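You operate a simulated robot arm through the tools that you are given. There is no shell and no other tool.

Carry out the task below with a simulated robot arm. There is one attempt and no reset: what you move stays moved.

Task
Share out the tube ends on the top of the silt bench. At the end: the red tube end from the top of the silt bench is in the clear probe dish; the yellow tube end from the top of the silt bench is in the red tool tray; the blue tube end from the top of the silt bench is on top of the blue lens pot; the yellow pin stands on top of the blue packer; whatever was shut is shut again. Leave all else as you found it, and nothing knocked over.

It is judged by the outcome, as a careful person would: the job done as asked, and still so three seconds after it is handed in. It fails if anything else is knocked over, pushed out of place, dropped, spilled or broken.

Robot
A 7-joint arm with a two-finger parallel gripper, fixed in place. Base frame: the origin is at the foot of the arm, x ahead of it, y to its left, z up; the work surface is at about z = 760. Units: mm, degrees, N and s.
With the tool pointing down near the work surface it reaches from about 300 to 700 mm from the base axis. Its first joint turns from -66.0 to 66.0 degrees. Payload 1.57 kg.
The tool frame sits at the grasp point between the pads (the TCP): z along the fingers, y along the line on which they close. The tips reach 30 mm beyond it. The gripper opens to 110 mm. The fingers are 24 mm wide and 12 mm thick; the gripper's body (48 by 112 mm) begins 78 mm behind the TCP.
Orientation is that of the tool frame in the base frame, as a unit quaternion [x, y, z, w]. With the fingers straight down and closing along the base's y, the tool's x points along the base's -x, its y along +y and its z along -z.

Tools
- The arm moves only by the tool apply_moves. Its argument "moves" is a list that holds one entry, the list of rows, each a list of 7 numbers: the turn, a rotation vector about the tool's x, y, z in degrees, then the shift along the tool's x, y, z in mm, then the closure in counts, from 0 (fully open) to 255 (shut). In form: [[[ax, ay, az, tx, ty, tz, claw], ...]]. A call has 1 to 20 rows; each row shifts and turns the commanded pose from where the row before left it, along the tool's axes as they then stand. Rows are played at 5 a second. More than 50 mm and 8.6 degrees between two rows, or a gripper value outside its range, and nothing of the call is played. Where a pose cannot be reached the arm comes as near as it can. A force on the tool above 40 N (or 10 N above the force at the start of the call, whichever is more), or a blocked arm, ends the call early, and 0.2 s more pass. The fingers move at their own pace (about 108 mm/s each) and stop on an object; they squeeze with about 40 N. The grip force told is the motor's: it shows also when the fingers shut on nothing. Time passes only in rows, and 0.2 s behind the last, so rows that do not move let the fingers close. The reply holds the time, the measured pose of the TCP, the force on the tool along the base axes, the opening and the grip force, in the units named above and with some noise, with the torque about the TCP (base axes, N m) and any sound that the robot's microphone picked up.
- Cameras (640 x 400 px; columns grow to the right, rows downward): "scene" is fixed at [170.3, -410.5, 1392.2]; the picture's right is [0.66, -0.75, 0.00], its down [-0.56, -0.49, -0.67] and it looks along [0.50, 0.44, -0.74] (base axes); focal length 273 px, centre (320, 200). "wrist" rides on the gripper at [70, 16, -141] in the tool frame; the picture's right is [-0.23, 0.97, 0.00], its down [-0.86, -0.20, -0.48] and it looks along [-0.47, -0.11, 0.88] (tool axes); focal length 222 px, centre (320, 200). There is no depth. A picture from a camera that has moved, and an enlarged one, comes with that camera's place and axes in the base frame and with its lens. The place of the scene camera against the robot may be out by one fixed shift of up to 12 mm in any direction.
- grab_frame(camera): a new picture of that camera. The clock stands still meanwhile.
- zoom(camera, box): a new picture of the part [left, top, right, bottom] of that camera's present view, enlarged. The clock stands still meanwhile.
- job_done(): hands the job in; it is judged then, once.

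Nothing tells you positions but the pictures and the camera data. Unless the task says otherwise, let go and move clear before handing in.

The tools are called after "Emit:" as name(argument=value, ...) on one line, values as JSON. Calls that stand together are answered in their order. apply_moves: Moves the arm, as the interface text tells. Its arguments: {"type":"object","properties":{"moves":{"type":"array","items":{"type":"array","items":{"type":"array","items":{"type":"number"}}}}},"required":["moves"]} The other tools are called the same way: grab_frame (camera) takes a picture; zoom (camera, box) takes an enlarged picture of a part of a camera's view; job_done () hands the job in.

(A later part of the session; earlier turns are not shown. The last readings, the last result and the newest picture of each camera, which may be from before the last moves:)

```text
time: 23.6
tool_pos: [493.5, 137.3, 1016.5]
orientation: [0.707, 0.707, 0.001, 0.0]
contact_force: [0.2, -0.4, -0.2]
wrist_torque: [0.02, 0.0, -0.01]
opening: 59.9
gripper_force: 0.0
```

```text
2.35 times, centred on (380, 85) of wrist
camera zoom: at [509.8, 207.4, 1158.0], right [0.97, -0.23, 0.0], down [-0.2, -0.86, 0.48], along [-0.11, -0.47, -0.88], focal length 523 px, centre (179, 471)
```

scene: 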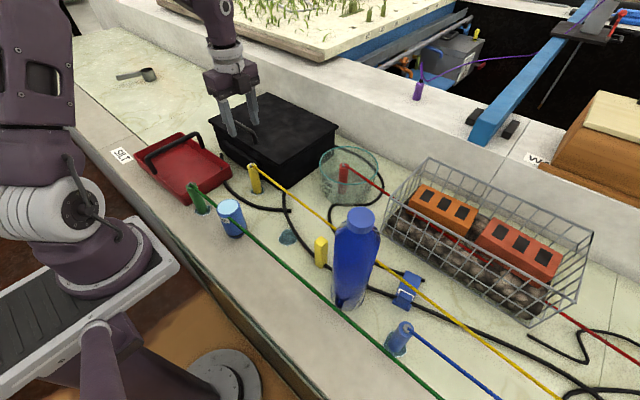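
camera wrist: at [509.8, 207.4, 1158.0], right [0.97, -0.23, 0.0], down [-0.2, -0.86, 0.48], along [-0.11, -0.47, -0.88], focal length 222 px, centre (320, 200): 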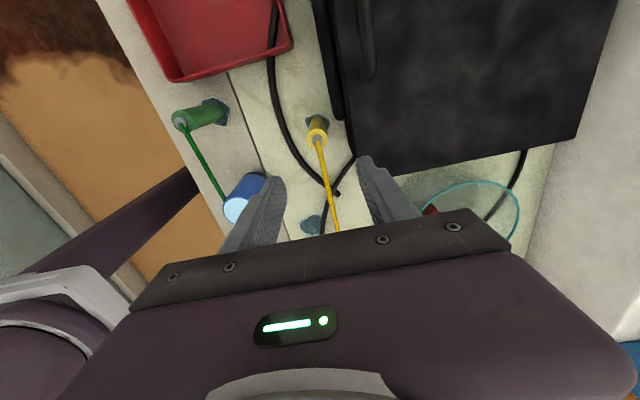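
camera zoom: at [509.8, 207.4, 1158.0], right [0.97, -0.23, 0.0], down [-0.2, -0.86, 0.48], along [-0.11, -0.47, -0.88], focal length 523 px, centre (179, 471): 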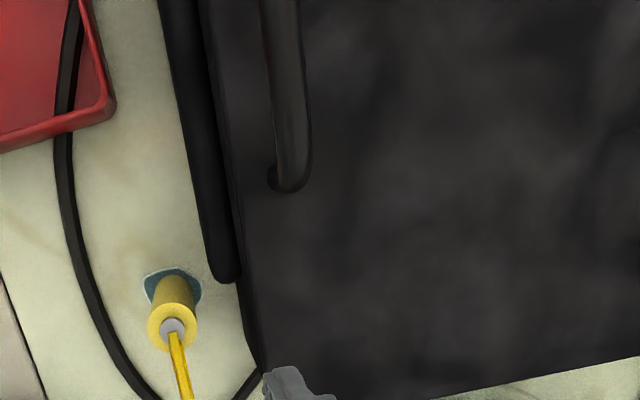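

Emit:
apply_moves(moves=[[[0, 0, 0, -1.3, -5, 0, 148], [0, 0, 0, 0, 0, 0, 148], [0, 0, 0, 0, 0, 30, 148], [0, 0, 0, 0, 0, 35, 148], [0, 0, 0, 0, 0, 30, 148], [0, 0, 0, 0, 0, 25, 148], [0, 0, 0, 0, 0, 0, 148]]])

Emit:
zoom(camera="wrist", box=[240, 90, 420, 230])

Emit:
zoom(camera="scene", box=[200, 120, 300, 200])

```text
time: 25.2
tool_pos: [488.3, 134.1, 897.1]
orientation: [0.707, 0.707, 0.0, 0.0]
contact_force: [0.0, 0.4, -0.3]
wrist_torque: [-0.01, -0.02, -0.02]
opening: 46.2
gripper_force: 0.1
```

```text
2.86 times, centred on (330, 160) of wrist
camera zoom: at [504.0, 204.8, 1038.2], right [0.97, -0.23, 0.0], down [-0.2, -0.86, 0.48], along [-0.11, -0.47, -0.88], focal length 635 px, centre (291, 314)
```

zoom: 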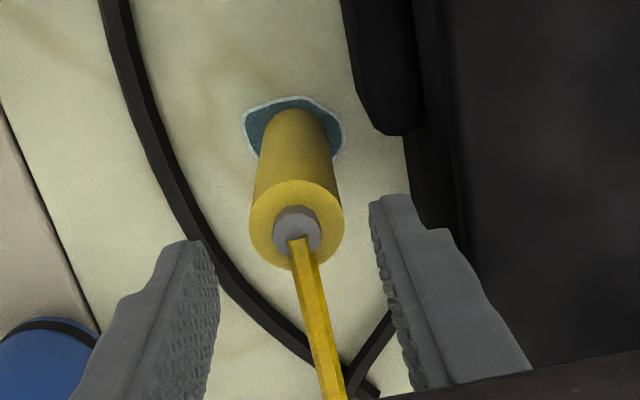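

```text
5.00 times, centred on (250, 160) of scene
camera zoom: at [170.3, -410.5, 1392.2], right [0.66, -0.75, 0.0], down [-0.56, -0.49, -0.67], along [0.5, 0.44, -0.74], focal length 1364 px, centre (670, 400)
```

zoom: 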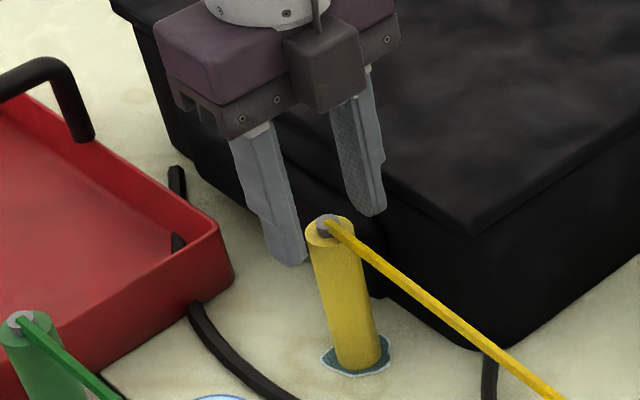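

Emit:
apply_moves(moves=[[[0, 0, 0, 0, 0, 15, 148], [0, 0, 0, 0, 0, 15, 148], [0, 0, 0, 0, 0, 12, 148], [0, 0, 0, 0, 0, 10, 148], [0, 0, 0, 0, 0, 0, 148]]])

Emit:
zoom(camera="wrist", box=[240, 90, 420, 230])

```text
time: 26.4
tool_pos: [488.1, 134.8, 844.3]
orientation: [0.706, 0.708, -0.001, 0.0]
contact_force: [0.5, -0.5, 0.4]
wrist_torque: [0.03, 0.0, -0.01]
opening: 46.0
gripper_force: 0.0
```

```text
2.86 times, centred on (330, 160) of wrist
camera zoom: at [504.6, 204.5, 985.3], right [0.97, -0.23, 0.0], down [-0.2, -0.86, 0.48], along [-0.11, -0.47, -0.88], focal length 635 px, centre (291, 314)
```

zoom: 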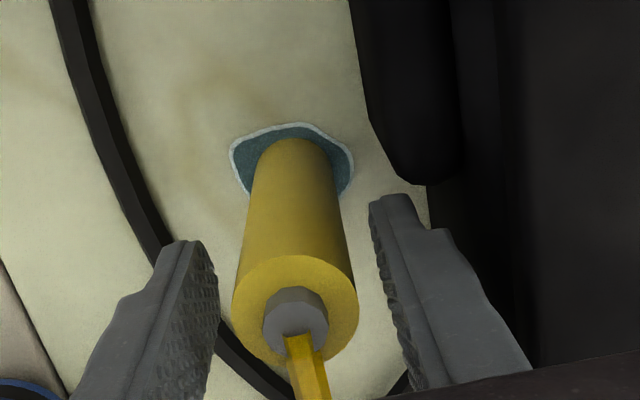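

Emit:
apply_moves(moves=[[[0, 0, 0, 0, 0, 0, 175], [0, 0, 0, 0, 0, 0, 220], [0, 0, 0, 0, 0, 0, 255], [0, 0, 0, 0, 0, 0, 255], [0, 0, 0, 0, 0, -5, 255], [0, 0, 0, 0, 0, -10, 255], [0, 0, 0, 0, 0, -15, 255], [0, 0, 0, 0, 0, 0, 255]]])

Emit:
zoom(camera="scene", box=[200, 120, 300, 200])

Emit:
zoom(camera="wrist", box=[240, 90, 420, 230])

```text
time: 28.2
tool_pos: [487.7, 135.5, 874.8]
orientation: [0.706, 0.708, 0.001, 0.0]
contact_force: [-0.1, 0.8, -0.9]
wrist_torque: [0.02, -0.02, -0.02]
opening: 27.3
gripper_force: 38.0
```

```text
5.00 times, centred on (250, 160) of scene
camera zoom: at [170.3, -410.5, 1392.2], right [0.66, -0.75, 0.0], down [-0.56, -0.49, -0.67], along [0.5, 0.44, -0.74], focal length 1364 px, centre (670, 400)
```

zoom: 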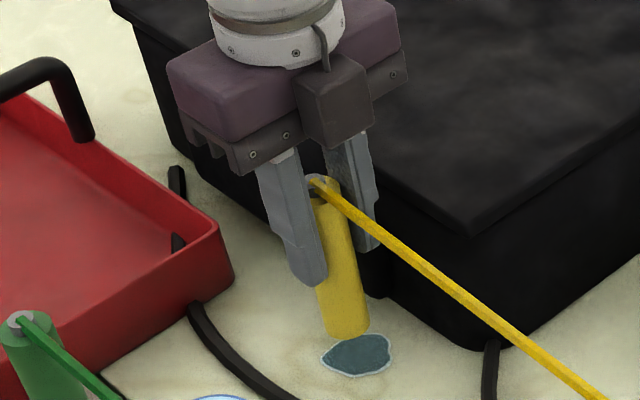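

```text
2.86 times, centred on (330, 160) of wrist
camera zoom: at [504.3, 205.1, 1016.1], right [0.97, -0.23, 0.0], down [-0.2, -0.86, 0.48], along [-0.11, -0.47, -0.88], focal length 635 px, centre (291, 314)
```

zoom: 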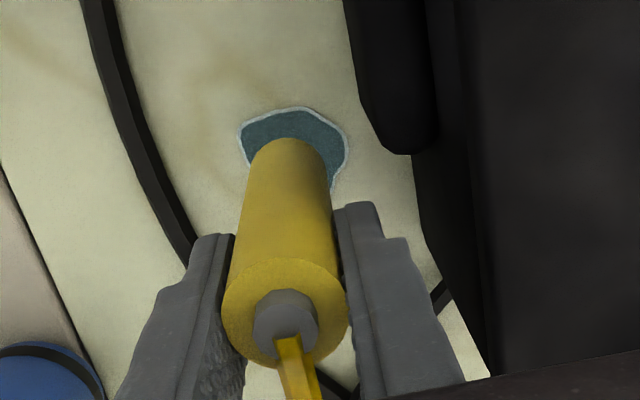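

The yellow tube end is held. I'll raise it and carry it over the near half of the red tray.

Emit:
apply_moves(moves=[[[0, 0, 0, 0, 0, -25, 255], [0, 0, 0, 0, 0, -35, 255], [0, 0, 0, 0, 0, -35, 255], [0, 0, 0, 0, 0, -35, 255], [0, 0, 0, 25, -12, 0, 255], [0, 0, 0, 35, -16, 0, 255], [0, 0, 0, 35, -16, 0, 255], [0, 0, 0, 35, -16, 0, 255], [0, 0, 0, 35, -16, 0, 255], [0, 0, 0, 34, -14, 0, 255], [0, 0, 0, 0, 0, 0, 255]]])

Emit:
grab_frame(camera="wrist")

Emit:
grab_frame(camera="scene")

```text
time: 30.6
tool_pos: [395.1, 333.9, 1003.6]
orientation: [0.707, 0.707, 0.0, -0.001]
contact_force: [0.3, 0.5, -0.7]
wrist_torque: [0.03, 0.0, -0.01]
opening: 27.3
gripper_force: 36.9
```

```text
taken
camera wrist: at [411.5, 404.1, 1143.9], right [0.97, -0.23, 0.0], down [-0.2, -0.85, 0.48], along [-0.11, -0.47, -0.88], focal length 222 px, centre (320, 200)
```

wrist: 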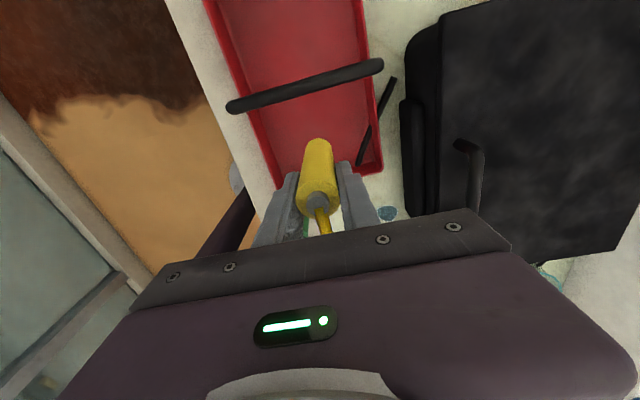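

```text
taken
```

scene: 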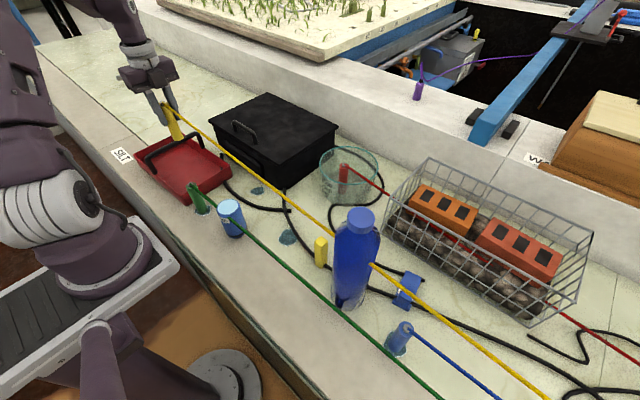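

Emit:
apply_moves(moves=[[[0, 0, 0, 0, 0, 25, 255], [0, 0, 0, 0, 0, 35, 255], [0, 0, 0, 0, 0, 35, 255], [0, 0, 0, 0, 0, 25, 255], [0, 0, 0, 0, 0, 15, 255], [0, 0, 0, 0, 0, 0, 255]]])

Emit:
zoom(camera="scene", box=[110, 90, 260, 210])

Emit:
grab_frame(camera="wrist")

```text
time: 32.0
tool_pos: [397.9, 334.4, 868.1]
orientation: [0.707, 0.707, 0.0, 0.0]
contact_force: [-0.3, 0.0, -0.6]
wrist_torque: [-0.02, 0.03, -0.01]
opening: 27.2
gripper_force: 38.0
```

```text
3.33 times, centred on (185, 150) of scene
camera zoom: at [170.3, -410.5, 1392.2], right [0.66, -0.75, 0.0], down [-0.56, -0.49, -0.67], along [0.5, 0.44, -0.74], focal length 909 px, centre (770, 367)
```

zoom: 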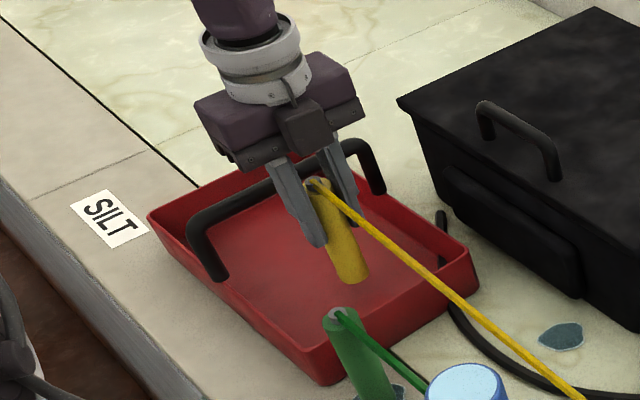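

```text
taken
camera wrist: at [414.9, 403.8, 1009.3], right [0.97, -0.23, 0.0], down [-0.2, -0.86, 0.48], along [-0.11, -0.47, -0.88], focal length 222 px, centre (320, 200)
```

wrist: 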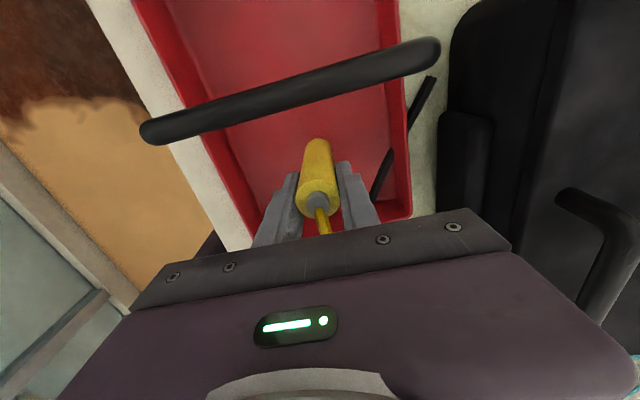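

Emit:
apply_moves(moves=[[[0, 0, 0, 0, 0, 8, 255], [0, 0, 0, 0, 0, 5, 255], [0, 0, 0, 0, 0, 2, 255], [0, 0, 0, 0, 0, 0, 255]]])

Emit:
apply_moves(moves=[[[0, 0, 0, 0, 0, 2, 255], [0, 0, 0, 0, 0, 0, 255]]])

Emit:
apply_moves(moves=[[[0, 0, 0, 0, 0, 2, 255], [0, 0, 0, 0, 0, 0, 255]]])

```text
time: 33.0
tool_pos: [397.8, 334.4, 854.0]
orientation: [0.707, 0.707, 0.0, 0.0]
contact_force: [0.1, 0.6, -1.0]
wrist_torque: [-0.01, 0.01, 0.03]
opening: 27.1
gripper_force: 37.6
```

```text
time: 33.6
tool_pos: [398.4, 333.4, 851.6]
orientation: [0.707, 0.707, 0.0, 0.0]
contact_force: [0.2, 0.6, -0.5]
wrist_torque: [0.03, 0.01, 0.02]
opening: 27.1
gripper_force: 37.6
```

```text
time: 34.2
tool_pos: [397.7, 333.1, 850.1]
orientation: [0.707, 0.707, 0.0, 0.0]
contact_force: [0.0, 0.2, -0.7]
wrist_torque: [-0.02, 0.0, -0.01]
opening: 26.9
gripper_force: 37.6
```

Emit:
apply_moves(moves=[[[0, 0, 0, 0, 0, 1.5, 255], [0, 0, 0, 0, 0, 0, 255]]])

Emit:
apply_moves(moves=[[[0, 0, 0, 0, 0, 1.5, 255], [0, 0, 0, 0, 0, 0, 255]]])

```text
time: 34.8
tool_pos: [397.9, 333.3, 850.0]
orientation: [0.707, 0.707, 0.0, 0.0]
contact_force: [-1.5, -0.4, 9.3]
wrist_torque: [-0.03, 0.11, 0.01]
opening: 26.9
gripper_force: 37.8
```

```text
time: 35.4
tool_pos: [397.1, 333.8, 848.7]
orientation: [0.707, 0.707, 0.001, 0.0]
contact_force: [0.1, -0.6, 28.0]
wrist_torque: [0.07, 0.08, 0.0]
opening: 26.7
gripper_force: 38.0
```

The tube end is firmly on the tray floor, so I'll back off slightly and release.

Emit:
apply_moves(moves=[[[0, 0, 0, 0, 0, -1.5, 255], [0, 0, 0, 0, 0, 0, 255]]])

Emit:
apply_moves(moves=[[[0, 0, 0, 0, 0, 0, 185], [0, 0, 0, 0, 0, 0, 170], [0, 0, 0, 0, 0, 0, 150], [0, 0, 0, 0, 0, 0, 130], [0, 0, 0, 0, 0, 0, 130]]])

Emit:
zoom(camera="scene", box=[110, 90, 260, 210])

Emit:
grab_frame(camera="wrist")

```text
time: 36.0
tool_pos: [396.0, 332.8, 846.9]
orientation: [0.707, 0.707, -0.001, 0.001]
contact_force: [0.0, 0.9, 4.7]
wrist_torque: [0.23, -0.08, -0.01]
opening: 27.1
gripper_force: 37.8
```

```text
time: 37.2
tool_pos: [396.7, 333.0, 847.6]
orientation: [0.708, 0.707, 0.0, 0.0]
contact_force: [-0.3, 0.4, -0.7]
wrist_torque: [-0.01, 0.0, 0.03]
opening: 53.8
gripper_force: 0.1
```

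```text
3.33 times, centred on (185, 150) of scene
camera zoom: at [170.3, -410.5, 1392.2], right [0.66, -0.75, 0.0], down [-0.56, -0.49, -0.67], along [0.5, 0.44, -0.74], focal length 909 px, centre (770, 367)
```

zoom: 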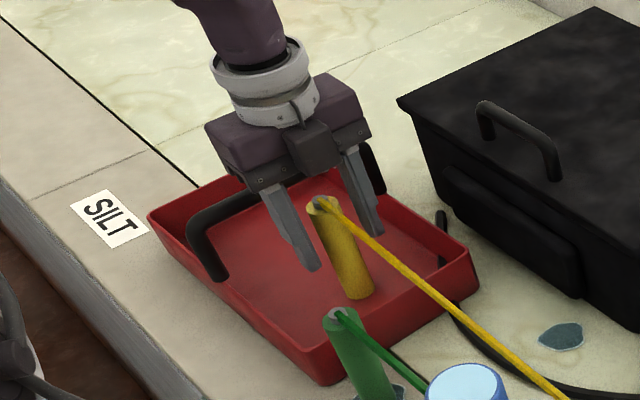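

```text
taken
camera wrist: at [414.0, 403.3, 989.9], right [0.97, -0.23, 0.0], down [-0.2, -0.86, 0.48], along [-0.11, -0.47, -0.88], focal length 222 px, centre (320, 200)
```

wrist: 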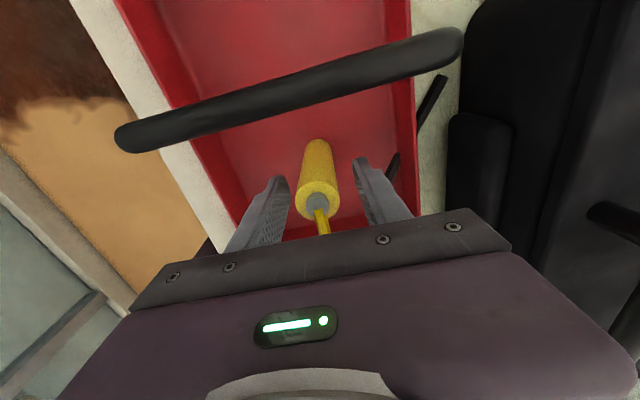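

The yellow tube end stands upright in the tray. I'll lift clear and check the whole scene.

Emit:
apply_moves(moves=[[[0, 0, 0, 0, 0, -15, 130], [0, 0, 0, 0, 0, -30, 130], [0, 0, 0, 0, 0, -35, 130], [0, 0, 0, 0, 0, -35, 130], [0, 0, 0, 0, 0, -35, 130], [0, 0, 0, 0, 0, -35, 130], [0, 0, 0, 0, 0, 0, 130]]])

Emit:
grab_frame(camera="scene")

Emit:
zoom(camera="scene", box=[270, 190, 450, 310])

Emit:
zoom(camera="scene", box=[370, 250, 450, 320])

```text
time: 38.8
tool_pos: [398.8, 333.6, 1034.7]
orientation: [0.708, 0.707, 0.0, 0.0]
contact_force: [0.1, 0.5, -0.2]
wrist_torque: [0.05, -0.01, 0.02]
opening: 54.0
gripper_force: 0.1
```

```text
taken
```

scene: 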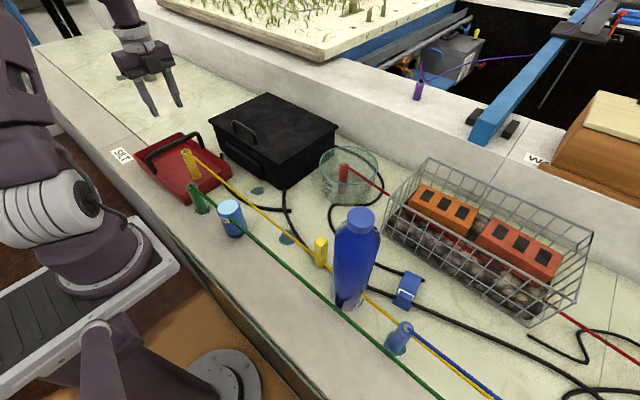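

```text
3.33 times, centred on (360, 250) of scene
camera zoom: at [170.3, -410.5, 1392.2], right [0.66, -0.75, 0.0], down [-0.56, -0.49, -0.67], along [0.5, 0.44, -0.74], focal length 909 px, centre (187, 33)
```

zoom: 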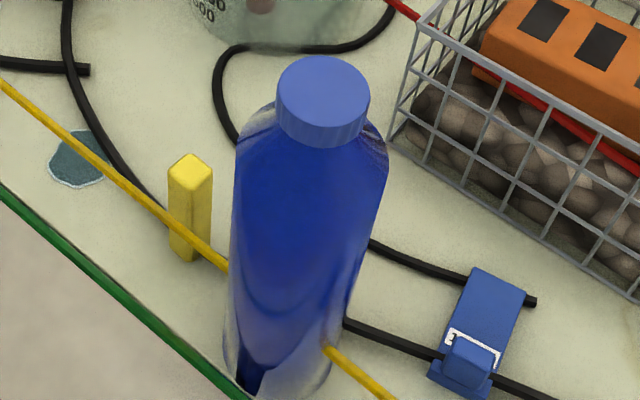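

```text
5.71 times, centred on (410, 285) of scene
camera zoom: at [170.3, -410.5, 1392.2], right [0.66, -0.75, 0.0], down [-0.56, -0.49, -0.67], along [0.5, 0.44, -0.74], focal length 1559 px, centre (-194, -286)
```

zoom: 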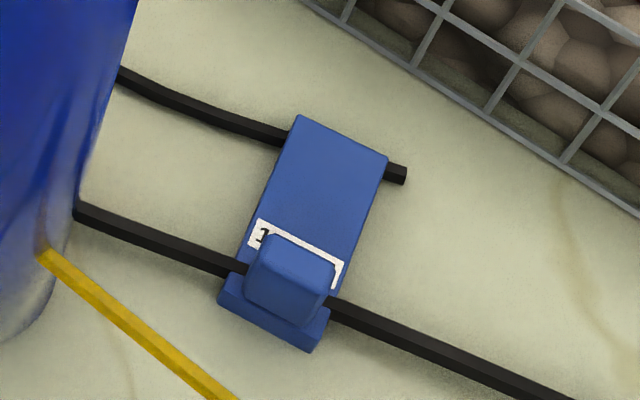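

Yellow and red are placed, and the cords are clearly visual only, since they pass through the pot and bottle. Next is the yellow pin: I'll hover above it with the camera on the side away from the tall bottle.

Emit:
apply_moves(moves=[[[0, 0, 0, -30, 2, -10, 130], [0, 0, 0, -40, 2, -5, 130], [0, 0, 0, -40, 2, 0, 130], [0, 0, 0, -40, 2, 0, 130], [0, 0, 0, -40, 2, 0, 130], [0, 0, 0, -40, 2, 0, 130], [0, 0, 0, -40, 2, 0, 130], [0, 0, 0, -40, 3, 0, 130], [0, 0, 0, -40, 3, 0, 130], [0, 0, 0, -40, 3, 0, 130], [0, 0, 0, -40, 3, 0, 130], [0, 0, 0, -40, 3, 0, 130], [0, 0, 0, -35, 2, 0, 130], [0, 0, 0, 0, 0, 0, 130]]])

Emit:
grab_frame(camera="wrist")

Emit:
grab_frame(camera="scene")

```text
time: 41.8
tool_pos: [427.4, -170.6, 1049.1]
orientation: [0.707, 0.707, 0.001, 0.0]
contact_force: [-0.4, -0.9, -0.3]
wrist_torque: [-0.02, 0.02, -0.01]
opening: 53.8
gripper_force: 0.0
```

```text
taken
camera wrist: at [444.1, -100.2, 1189.6], right [0.97, -0.23, 0.0], down [-0.2, -0.86, 0.48], along [-0.11, -0.47, -0.88], focal length 222 px, centre (320, 200)
```

wrist: 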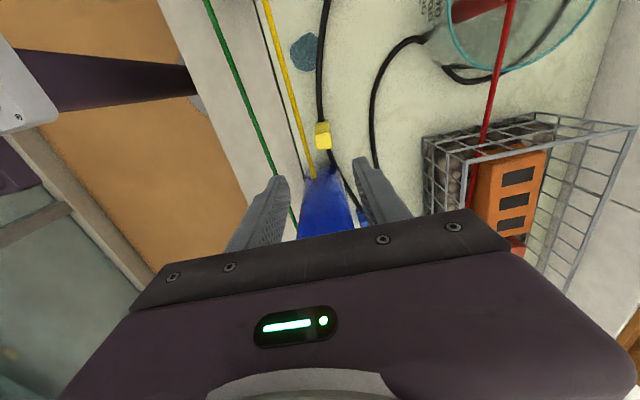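

```text
taken
```

scene: 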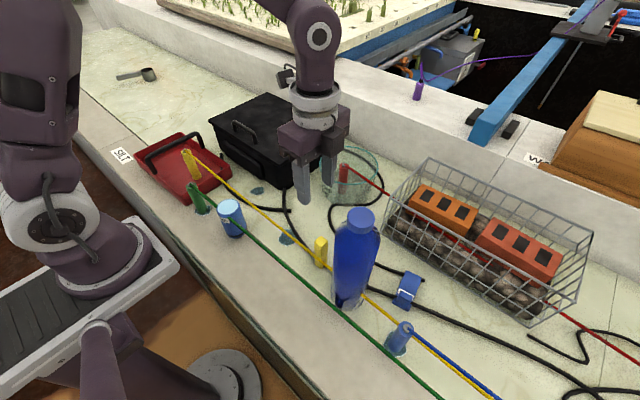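

Emit:
zoom(camera="wrist", box=[270, 110, 390, 185])

Emit:
zoom(camera="wrist", box=[270, 140, 390, 245])

Emit:
zoom(camera="scene", box=[290, 220, 370, 270])

```text
5.33 times, centred on (330, 148) of wrist
camera zoom: at [444.1, -100.2, 1189.6], right [0.97, -0.23, 0.0], down [-0.2, -0.86, 0.48], along [-0.11, -0.47, -0.88], focal length 1185 px, centre (267, 480)
```

zoom: 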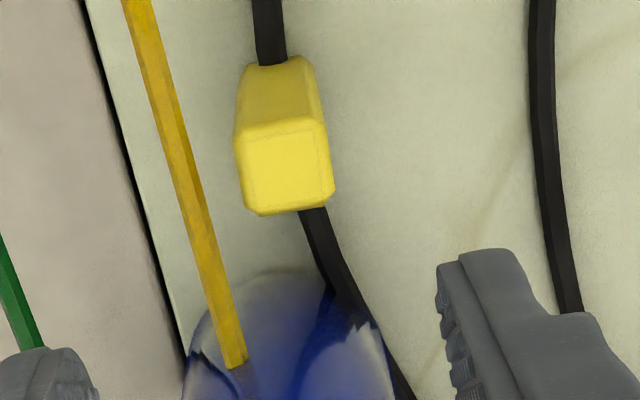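

```text
3.81 times, centred on (330, 192) of wrist
camera zoom: at [444.1, -100.2, 1189.6], right [0.97, -0.23, 0.0], down [-0.2, -0.86, 0.48], along [-0.11, -0.47, -0.88], focal length 846 px, centre (282, 229)
```

zoom: 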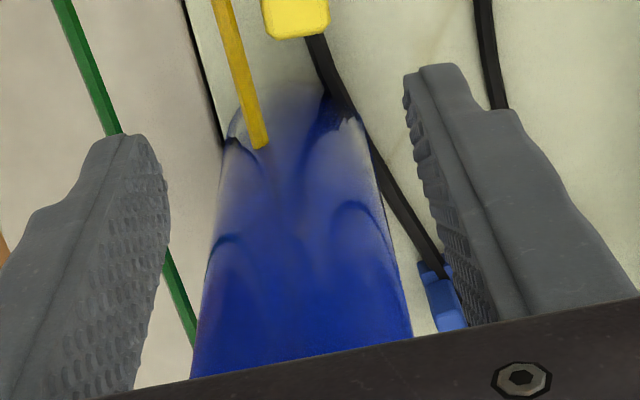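

```text
8.00 times, centred on (330, 245) of scene
camera zoom: at [170.3, -410.5, 1392.2], right [0.66, -0.75, 0.0], down [-0.56, -0.49, -0.67], along [0.5, 0.44, -0.74], focal length 2182 px, centre (240, -160)
```

zoom: 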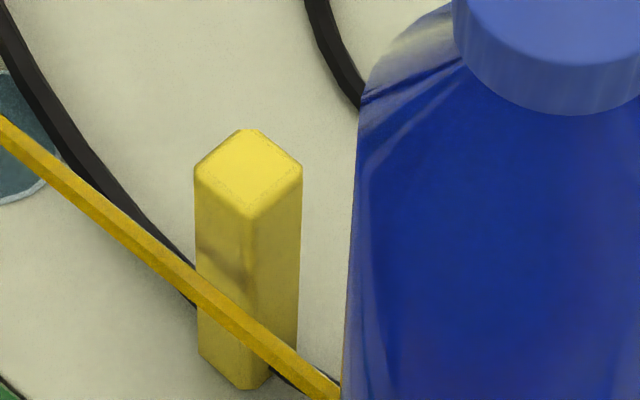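

The pin is about 23 mm square, at (431, -179) with its top near z 862, roughly axis-aligned and about 56 mm from the bottle. I'll descend on it with a check partway.

Emit:
apply_moves(moves=[[[0, 0, 0, -4.5, 3.5, 20, 130], [0, 0, 0, 0, 0, 30, 130], [0, 0, 0, 0, 0, 35, 130], [0, 0, 0, 0, 0, 35, 130], [0, 0, 0, 0, 0, 30, 130], [0, 0, 0, 0, 0, 0, 130]]])

Emit:
grab_frame(camera="wrist")

Emit:
zoom(camera="scene", box=[260, 110, 420, 280])

```text
time: 43.2
tool_pos: [431.5, -176.8, 899.3]
orientation: [0.707, 0.707, 0.0, -0.001]
contact_force: [-0.4, -0.2, 0.1]
wrist_torque: [0.01, -0.02, 0.04]
opening: 54.0
gripper_force: 0.0
```

```text
taken
camera wrist: at [448.4, -106.5, 1040.3], right [0.97, -0.23, 0.0], down [-0.2, -0.86, 0.48], along [-0.11, -0.47, -0.88], focal length 222 px, centre (320, 200)
```

wrist: 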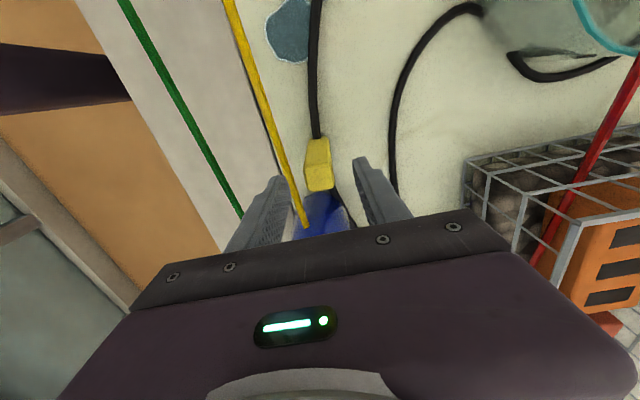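

```text
2.35 times, centred on (340, 195) of scene
camera zoom: at [170.3, -410.5, 1392.2], right [0.66, -0.75, 0.0], down [-0.56, -0.49, -0.67], along [0.5, 0.44, -0.74], focal length 642 px, centre (273, 212)
```

zoom: 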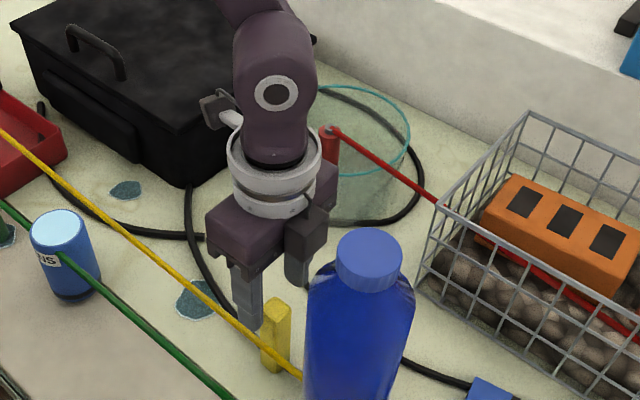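

Emit:
apply_moves(moves=[[[0, 0, 0, 1, 0, 15, 130], [0, 0, 0, 0, 0, 15, 130], [0, 0, 0, 0, 0, 15, 130], [0, 0, 0, 0, 0, 12, 130], [0, 0, 0, 0, 0, 0, 130]]])

Emit:
zoom(camera="wrist", box=[220, 90, 420, 230])

Emit:
zoom(camera="scene", box=[260, 130, 400, 280])

```text
time: 44.4
tool_pos: [430.4, -174.3, 842.8]
orientation: [0.708, 0.707, 0.0, 0.0]
contact_force: [0.0, 0.3, -0.3]
wrist_torque: [-0.04, 0.01, -0.02]
opening: 53.8
gripper_force: 0.0
```

```text
2.86 times, centred on (320, 160) of wrist
camera zoom: at [447.4, -104.6, 983.5], right [0.97, -0.23, 0.0], down [-0.2, -0.86, 0.48], along [-0.11, -0.47, -0.88], focal length 635 px, centre (320, 314)
```

zoom: 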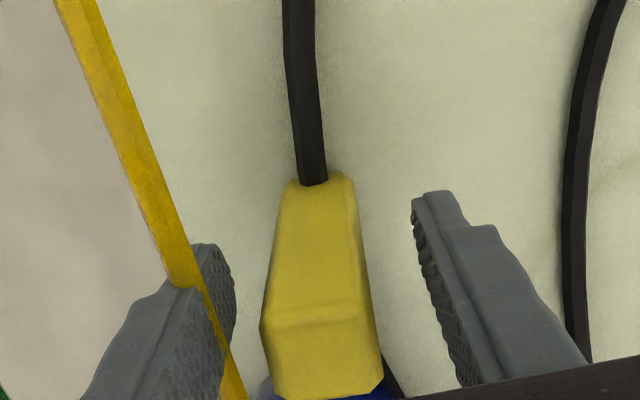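

```text
2.67 times, centred on (330, 205) of scene
camera zoom: at [170.3, -410.5, 1392.2], right [0.66, -0.75, 0.0], down [-0.56, -0.49, -0.67], along [0.5, 0.44, -0.74], focal length 728 px, centre (293, 187)
```

zoom: 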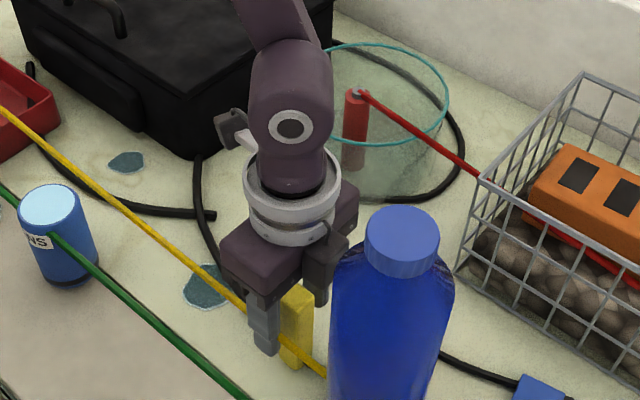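

Emit:
apply_moves(moves=[[[0, 0, 0, -2.5, 0, 0, 130], [0, 0, 0, 0, 0, 0, 170], [0, 0, 0, 0, 0, 0, 220], [0, 0, 0, 0, 0, 0, 255], [0, 0, 0, 0, 0, 0, 255]]])

Emit:
apply_moves(moves=[[[0, 0, 0, 0, 0, -4, 255], [0, 0, 0, 0, 0, -8, 255], [0, 0, 0, 0, 0, -8, 255], [0, 0, 0, 0, 0, 0, 255]]])

Emit:
zoom(camera="wrist", box=[220, 90, 420, 230])

Emit:
zoom(camera="scene", box=[260, 130, 400, 280])

```text
time: 45.6
tool_pos: [430.8, -177.4, 842.6]
orientation: [0.707, 0.708, 0.0, 0.0]
contact_force: [-1.2, -0.2, 0.4]
wrist_torque: [-0.02, 0.03, 0.02]
opening: 25.4
gripper_force: 36.6
```

```text
time: 46.6
tool_pos: [430.0, -178.2, 861.2]
orientation: [0.707, 0.707, -0.001, 0.0]
contact_force: [1.0, -0.2, -1.7]
wrist_torque: [-0.01, -0.02, -0.01]
opening: 25.5
gripper_force: 36.9
```

```text
2.86 times, centred on (320, 160) of wrist
camera zoom: at [448.3, -107.7, 1003.1], right [0.97, -0.23, 0.0], down [-0.2, -0.86, 0.48], along [-0.11, -0.47, -0.88], focal length 635 px, centre (320, 314)
```

zoom: 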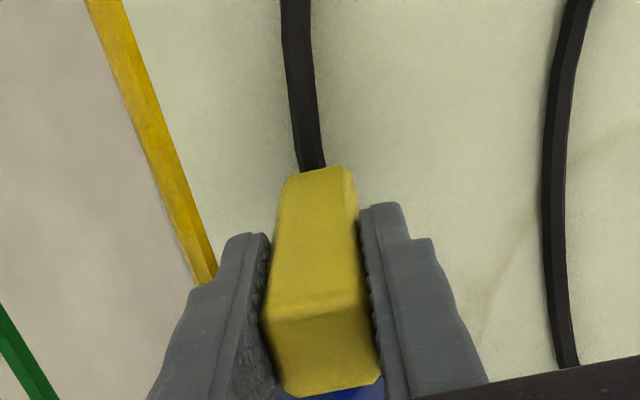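

```text
2.67 times, centred on (330, 205) of scene
camera zoom: at [170.3, -410.5, 1392.2], right [0.66, -0.75, 0.0], down [-0.56, -0.49, -0.67], along [0.5, 0.44, -0.74], focal length 728 px, centre (293, 187)
```

zoom: 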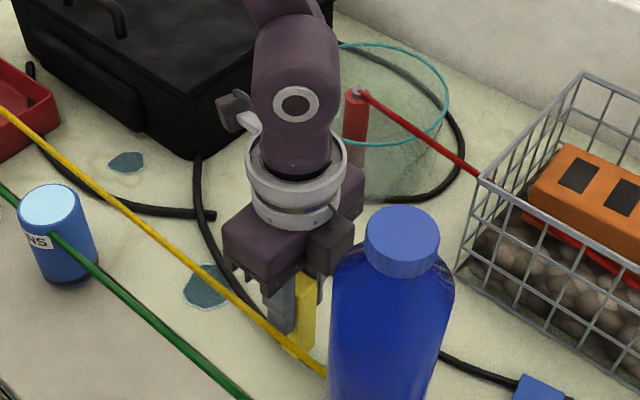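

The pin is held. I'll raise it high enough to pass well above the bottle, then move over the blue packer.

Emit:
apply_moves(moves=[[[0, 0, 0, 0, 0, -20, 255], [0, 0, 0, 0, 0, -30, 255], [0, 0, 0, 0, 0, -35, 255], [0, 0, 0, 0, 0, -35, 255], [0, 0, 0, 0, 0, -35, 255], [0, 0, 0, 0, 0, -35, 255], [0, 0, 0, 0, 0, -35, 255], [0, 0, 0, 0, 0, -35, 255], [0, 0, 0, 0, 0, -35, 255], [0, 0, 0, 0, 0, -25, 255], [0, 0, 0, 0, 0, 0, 255]]])

Emit:
apply_moves(moves=[[[0, 0, 0, -10, 25, 0, 255], [0, 0, 0, -20, 30, 0, 255], [0, 0, 0, -30, 25, 0, 255], [0, 0, 0, -35, 17, 0, 255], [0, 0, 0, -35, 0, 0, 255], [0, 0, 0, -35, 0, 0, 255], [0, 0, 0, -25, 0, 0, 255], [0, 0, 0, -5, 0, 0, 255], [0, 0, 0, 0, 0, 0, 255]]])

Emit:
grab_frame(camera="wrist")

Emit:
grab_frame(camera="scene")

```text
time: 49.0
tool_pos: [430.8, -177.9, 1183.3]
orientation: [0.707, 0.707, 0.0, 0.0]
contact_force: [-0.2, 0.0, -2.5]
wrist_torque: [-0.02, 0.01, 0.03]
opening: 25.4
gripper_force: 37.1
```

```text
time: 51.0
tool_pos: [487.3, -343.0, 1167.5]
orientation: [0.707, 0.707, 0.0, 0.0]
contact_force: [0.0, 0.7, 0.4]
wrist_torque: [0.01, 0.02, 0.0]
opening: 25.3
gripper_force: 37.1
out of reach, approached as far as the arm can: row 5, 6, 7
```

```text
taken
camera wrist: at [504.2, -273.4, 1308.2], right [0.97, -0.23, 0.0], down [-0.2, -0.86, 0.48], along [-0.11, -0.47, -0.88], focal length 222 px, centre (320, 200)
```

wrist: 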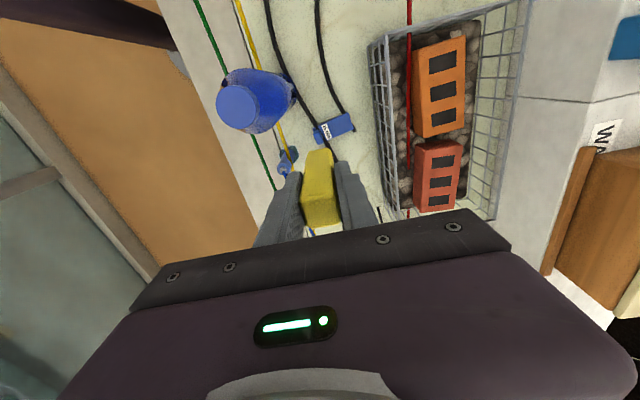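

```text
taken
```

scene: 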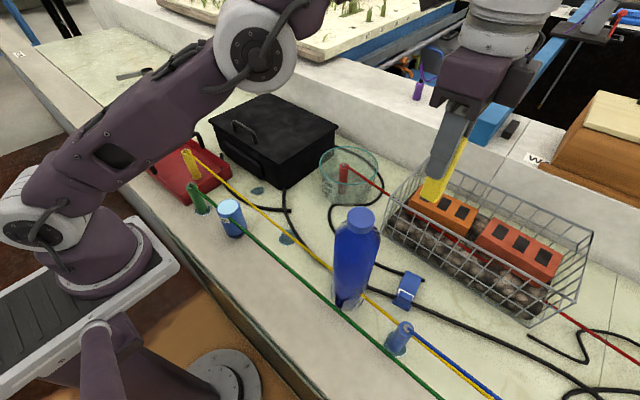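

At that height the reach ran out, but the pin is already past the bottle. I'll descend while moving outward toward the packer.

Emit:
apply_moves(moves=[[[0, 0, 0, 0, 0, 20, 255], [0, 0, 0, -5, 10, 25, 255], [0, 0, 0, -8, 10, 25, 255], [0, 0, 0, -9, 10, 25, 255], [0, 0, 0, -9, 10, 20, 255], [0, 0, 0, 0, 0, 0, 255]]])

Emit:
grab_frame(camera="wrist")

Emit:
grab_frame(camera="scene")

```text
time: 52.4
tool_pos: [526.2, -374.6, 1051.7]
orientation: [0.707, 0.707, -0.001, 0.0]
contact_force: [-0.7, -1.1, -1.4]
wrist_torque: [0.02, 0.01, 0.0]
opening: 25.4
gripper_force: 37.0
```

```text
taken
camera wrist: at [542.4, -305.0, 1192.3], right [0.97, -0.23, 0.0], down [-0.2, -0.85, 0.48], along [-0.11, -0.47, -0.88], focal length 222 px, centre (320, 200)
```

wrist: 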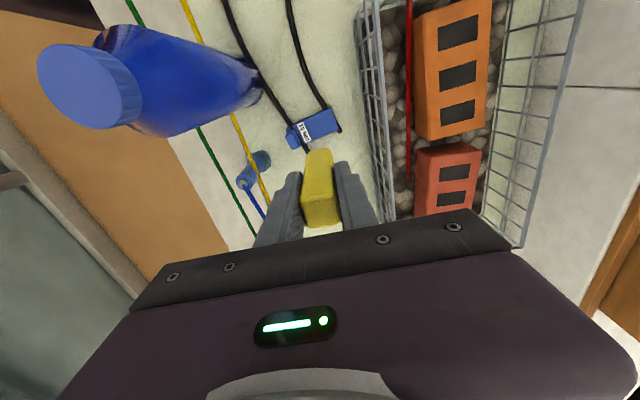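

```text
taken
```

scene: 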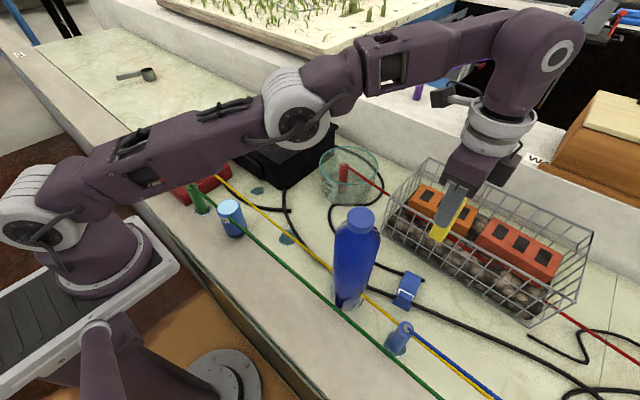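

Emit:
zoom(camera="wrist", box=[250, 80, 390, 240])

Emit:
zoom(camera="wrist", box=[270, 90, 370, 160])

```text
2.50 times, centred on (320, 160) of wrist
camera zoom: at [542.4, -305.0, 1192.3], right [0.97, -0.23, 0.0], down [-0.2, -0.85, 0.48], along [-0.11, -0.47, -0.88], focal length 555 px, centre (320, 300)
```

zoom: 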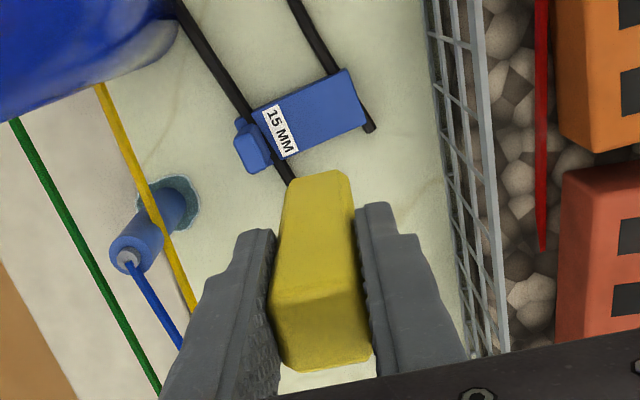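

```text
5.71 times, centred on (320, 125) of wrist
camera zoom: at [542.4, -305.0, 1192.3], right [0.97, -0.23, 0.0], down [-0.2, -0.85, 0.48], along [-0.11, -0.47, -0.88], focal length 1269 px, centre (320, 629)
```

zoom: 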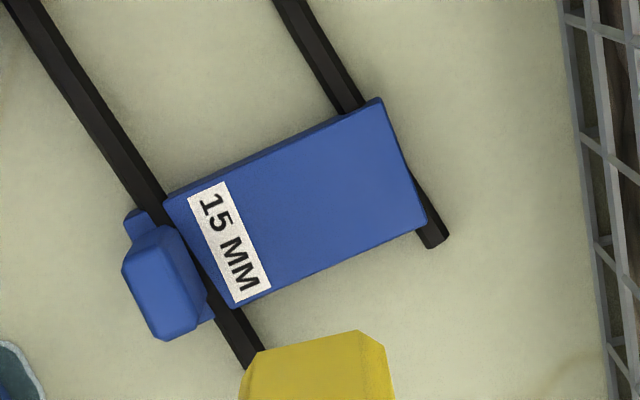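

From above, the packer's flat plate is centred near (519, -377). I'll line the pin up over it and lower in stages, watching the forearm above the bottle.

Emit:
apply_moves(moves=[[[0, 0, 0, 1, -3.5, 0, 255], [0, 0, 0, 0, 0, 25, 255], [0, 0, 0, 0, 0, 30, 255], [0, 0, 0, 0, 0, 30, 255], [0, 0, 0, 0, 0, 25, 255], [0, 0, 0, 0, 0, 0, 255]]])

Emit:
grab_frame(camera="scene")

Emit:
zoom(camera="wrist", box=[220, 80, 420, 240])

```text
time: 53.8
tool_pos: [522.6, -373.4, 942.8]
orientation: [0.707, 0.707, 0.0, 0.0]
contact_force: [0.0, -0.3, -0.8]
wrist_torque: [-0.01, -0.01, -0.02]
opening: 25.6
gripper_force: 36.4
```

```text
taken
```

scene: 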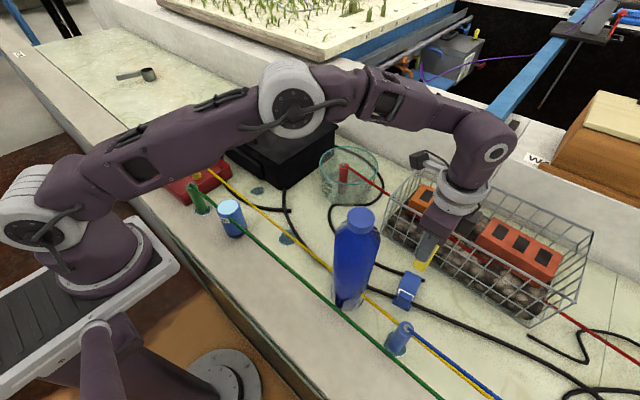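

```text
2.50 times, centred on (320, 160) of wrist
camera zoom: at [539.2, -304.0, 1083.4], right [0.97, -0.23, 0.0], down [-0.2, -0.86, 0.48], along [-0.11, -0.47, -0.88], focal length 555 px, centre (320, 300)
```

zoom: 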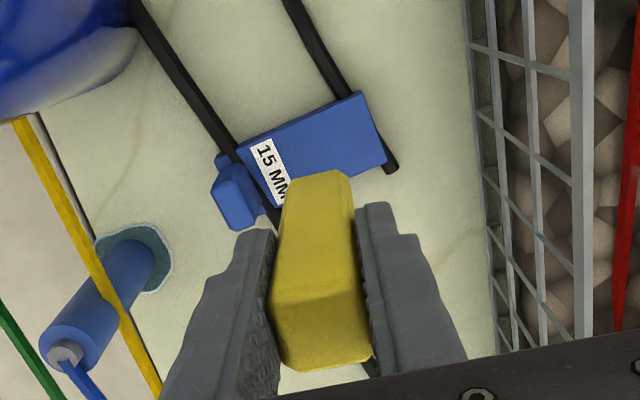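

Emit:
apply_moves(moves=[[[0, 0, 0, 0, 0, 20, 255], [0, 0, 0, 0, 0, 20, 255], [0, 0, 0, 0, 0, 18, 255], [0, 0, 0, 0, 0, 10, 255], [0, 0, 0, 0, 0, 0, 255]]])

Emit:
grab_frame(camera="scene")

Emit:
zoom(camera="scene", box=[380, 230, 460, 310])

Emit:
zoom(camera="wrist", box=[220, 80, 420, 240])

```text
time: 55.0
tool_pos: [522.4, -373.8, 874.3]
orientation: [0.707, 0.708, 0.0, 0.001]
contact_force: [0.9, 0.6, -1.1]
wrist_torque: [-0.02, 0.03, 0.03]
opening: 25.2
gripper_force: 37.0
```

```text
taken
```

scene: 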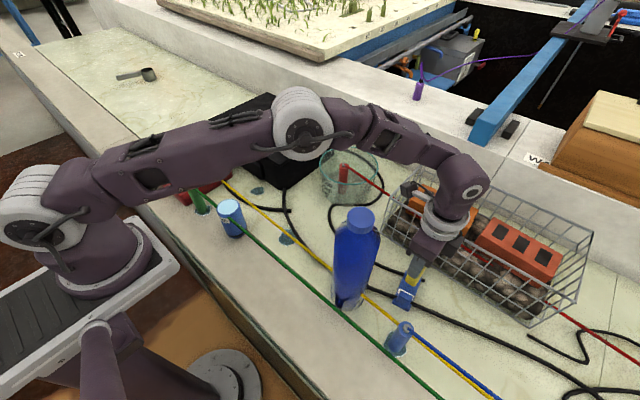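

```text
5.00 times, centred on (420, 270) of scene
camera zoom: at [170.3, -410.5, 1392.2], right [0.66, -0.75, 0.0], down [-0.56, -0.49, -0.67], along [0.5, 0.44, -0.74], focal length 1364 px, centre (-180, -150)
```

zoom: 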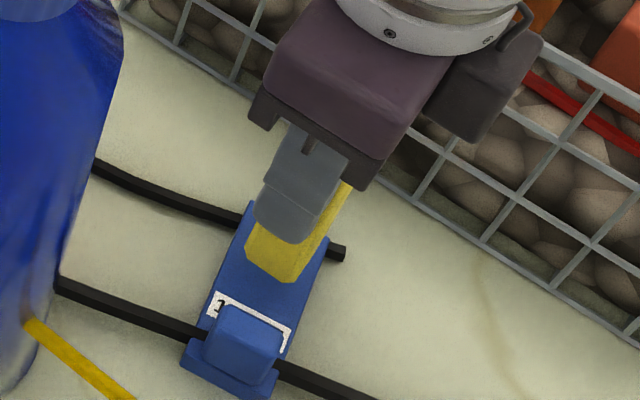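

```text
2.50 times, centred on (320, 160) of wrist
camera zoom: at [539.4, -303.6, 1014.3], right [0.97, -0.23, 0.0], down [-0.2, -0.86, 0.48], along [-0.11, -0.47, -0.88], focal length 555 px, centre (320, 300)
```

zoom: 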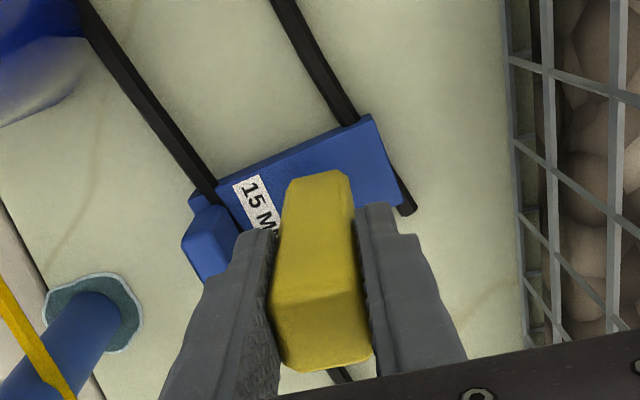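

Emit:
apply_moves(moves=[[[0, 0, 0, 0, 0, 7, 255], [0, 0, 0, 0, 0, 4, 255], [0, 0, 0, 0, 0, 2, 255], [0, 0, 0, 0, 0, 0, 255]]])

Emit:
apply_moves(moves=[[[0, 0, 0, 0, 0, 1.5, 255], [0, 0, 0, 0, 0, 0, 255]]])

```text
time: 56.0
tool_pos: [521.8, -374.4, 860.9]
orientation: [0.707, 0.707, 0.0, 0.001]
contact_force: [0.2, -0.3, -1.2]
wrist_torque: [-0.01, -0.01, 0.01]
opening: 25.7
gripper_force: 37.1
```

```text
time: 56.6
tool_pos: [522.4, -374.9, 858.3]
orientation: [0.707, 0.707, 0.0, 0.0]
contact_force: [0.7, -0.4, -1.0]
wrist_torque: [0.03, -0.02, 0.01]
opening: 25.3
gripper_force: 37.1
```

Emit:
apply_moves(moves=[[[0, 0, 0, 0, 0, 1, 255], [0, 0, 0, 0, 0, 0, 255]]])

Emit:
zoom(camera="scene", box=[380, 230, 460, 310])

Emit:
zoom(camera="wrist", box=[270, 100, 370, 180])

```text
time: 57.2
tool_pos: [521.7, -373.2, 857.9]
orientation: [0.707, 0.707, 0.0, 0.0]
contact_force: [0.6, 0.5, 0.4]
wrist_torque: [0.02, -0.01, 0.0]
opening: 25.4
gripper_force: 37.1
```

```text
5.00 times, centred on (420, 270) of scene
camera zoom: at [170.3, -410.5, 1392.2], right [0.66, -0.75, 0.0], down [-0.56, -0.49, -0.67], along [0.5, 0.44, -0.74], focal length 1364 px, centre (-180, -150)
```

zoom: 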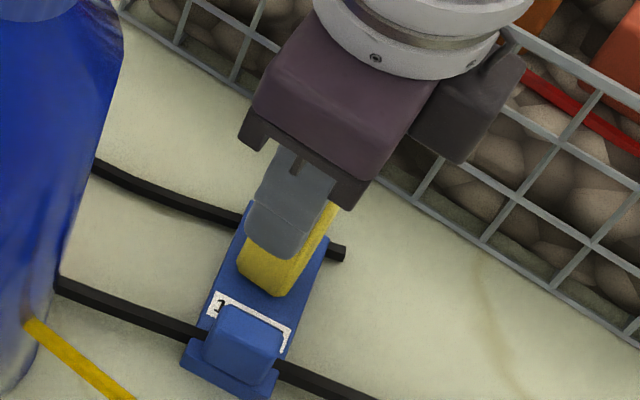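

```text
5.00 times, centred on (320, 140) of wrist
camera zoom: at [539.5, -303.3, 999.3], right [0.97, -0.23, 0.0], down [-0.2, -0.86, 0.48], along [-0.11, -0.47, -0.88], focal length 1111 px, centre (320, 500)
```

zoom: 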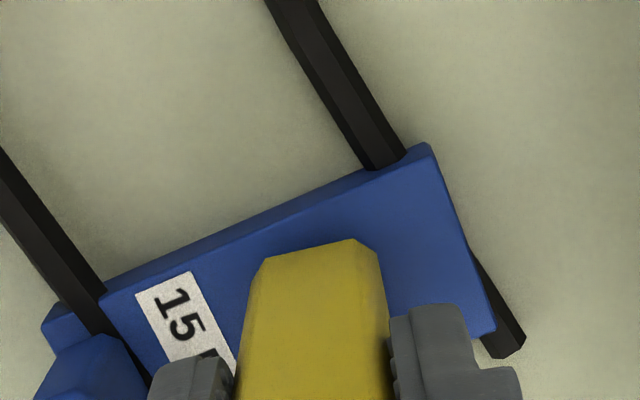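

Emit:
apply_moves(moves=[[[0, 0, 0, 0, 0, 1, 255], [0, 0, 0, 0, 0, 0, 255]]])

```text
time: 57.8
tool_pos: [523.2, -373.6, 856.4]
orientation: [0.707, 0.707, 0.0, 0.0]
contact_force: [-0.7, 0.6, -0.4]
wrist_torque: [0.07, 0.07, 0.0]
opening: 25.1
gripper_force: 36.7
```

Emit:
apply_moves(moves=[[[0, 0, 0, 0, 0, 1, 255], [0, 0, 0, 0, 0, 0, 255]]])

```text
time: 58.4
tool_pos: [522.3, -374.3, 857.0]
orientation: [0.707, 0.708, 0.0, 0.001]
contact_force: [-0.9, 1.9, 11.4]
wrist_torque: [0.2, 0.1, 0.01]
opening: 25.5
gripper_force: 36.2
```

Contact at z≈857 means the pin is on the packer. I'll ease off half a millimetre and release.

Emit:
apply_moves(moves=[[[0, 0, 0, 0, 0, -0.5, 255], [0, 0, 0, 0, 0, 0, 190], [0, 0, 0, 0, 0, 0, 175], [0, 0, 0, 0, 0, 0, 160], [0, 0, 0, 0, 0, 0, 145], [0, 0, 0, 0, 0, 0, 145]]])

Emit:
zoom(camera="scene", box=[380, 230, 460, 310])

Emit:
zoom(camera="wrist", box=[220, 90, 420, 230])

```text
time: 59.8
tool_pos: [522.5, -372.7, 857.6]
orientation: [0.707, 0.707, 0.0, 0.001]
contact_force: [-0.3, 0.8, -0.5]
wrist_torque: [-0.04, 0.0, 0.01]
opening: 47.1
gripper_force: 0.1
```

```text
5.00 times, centred on (420, 270) of scene
camera zoom: at [170.3, -410.5, 1392.2], right [0.66, -0.75, 0.0], down [-0.56, -0.49, -0.67], along [0.5, 0.44, -0.74], focal length 1364 px, centre (-180, -150)
```

zoom: 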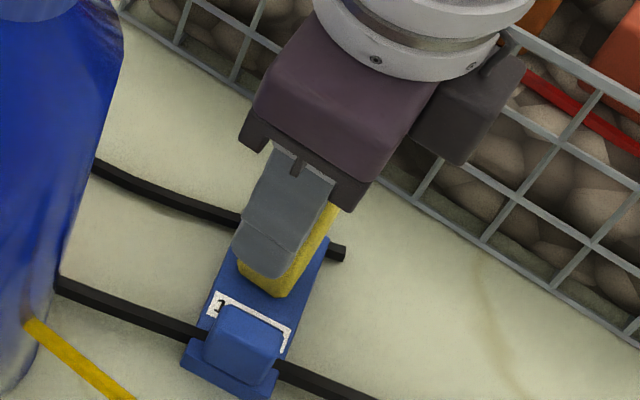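

```text
2.86 times, centred on (320, 160) of wrist
camera zoom: at [539.9, -303.6, 998.0], right [0.97, -0.23, 0.0], down [-0.2, -0.86, 0.48], along [-0.11, -0.47, -0.88], focal length 635 px, centre (320, 314)
```

zoom: 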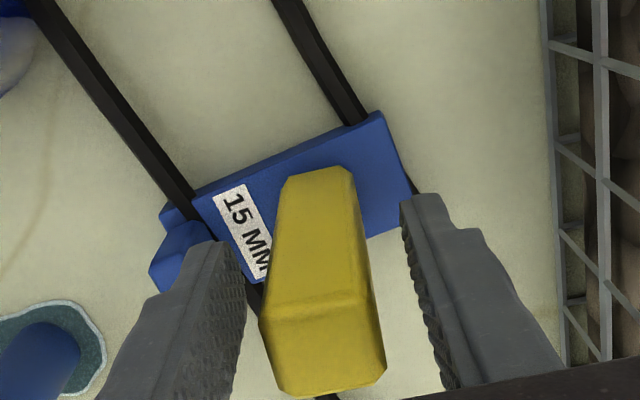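

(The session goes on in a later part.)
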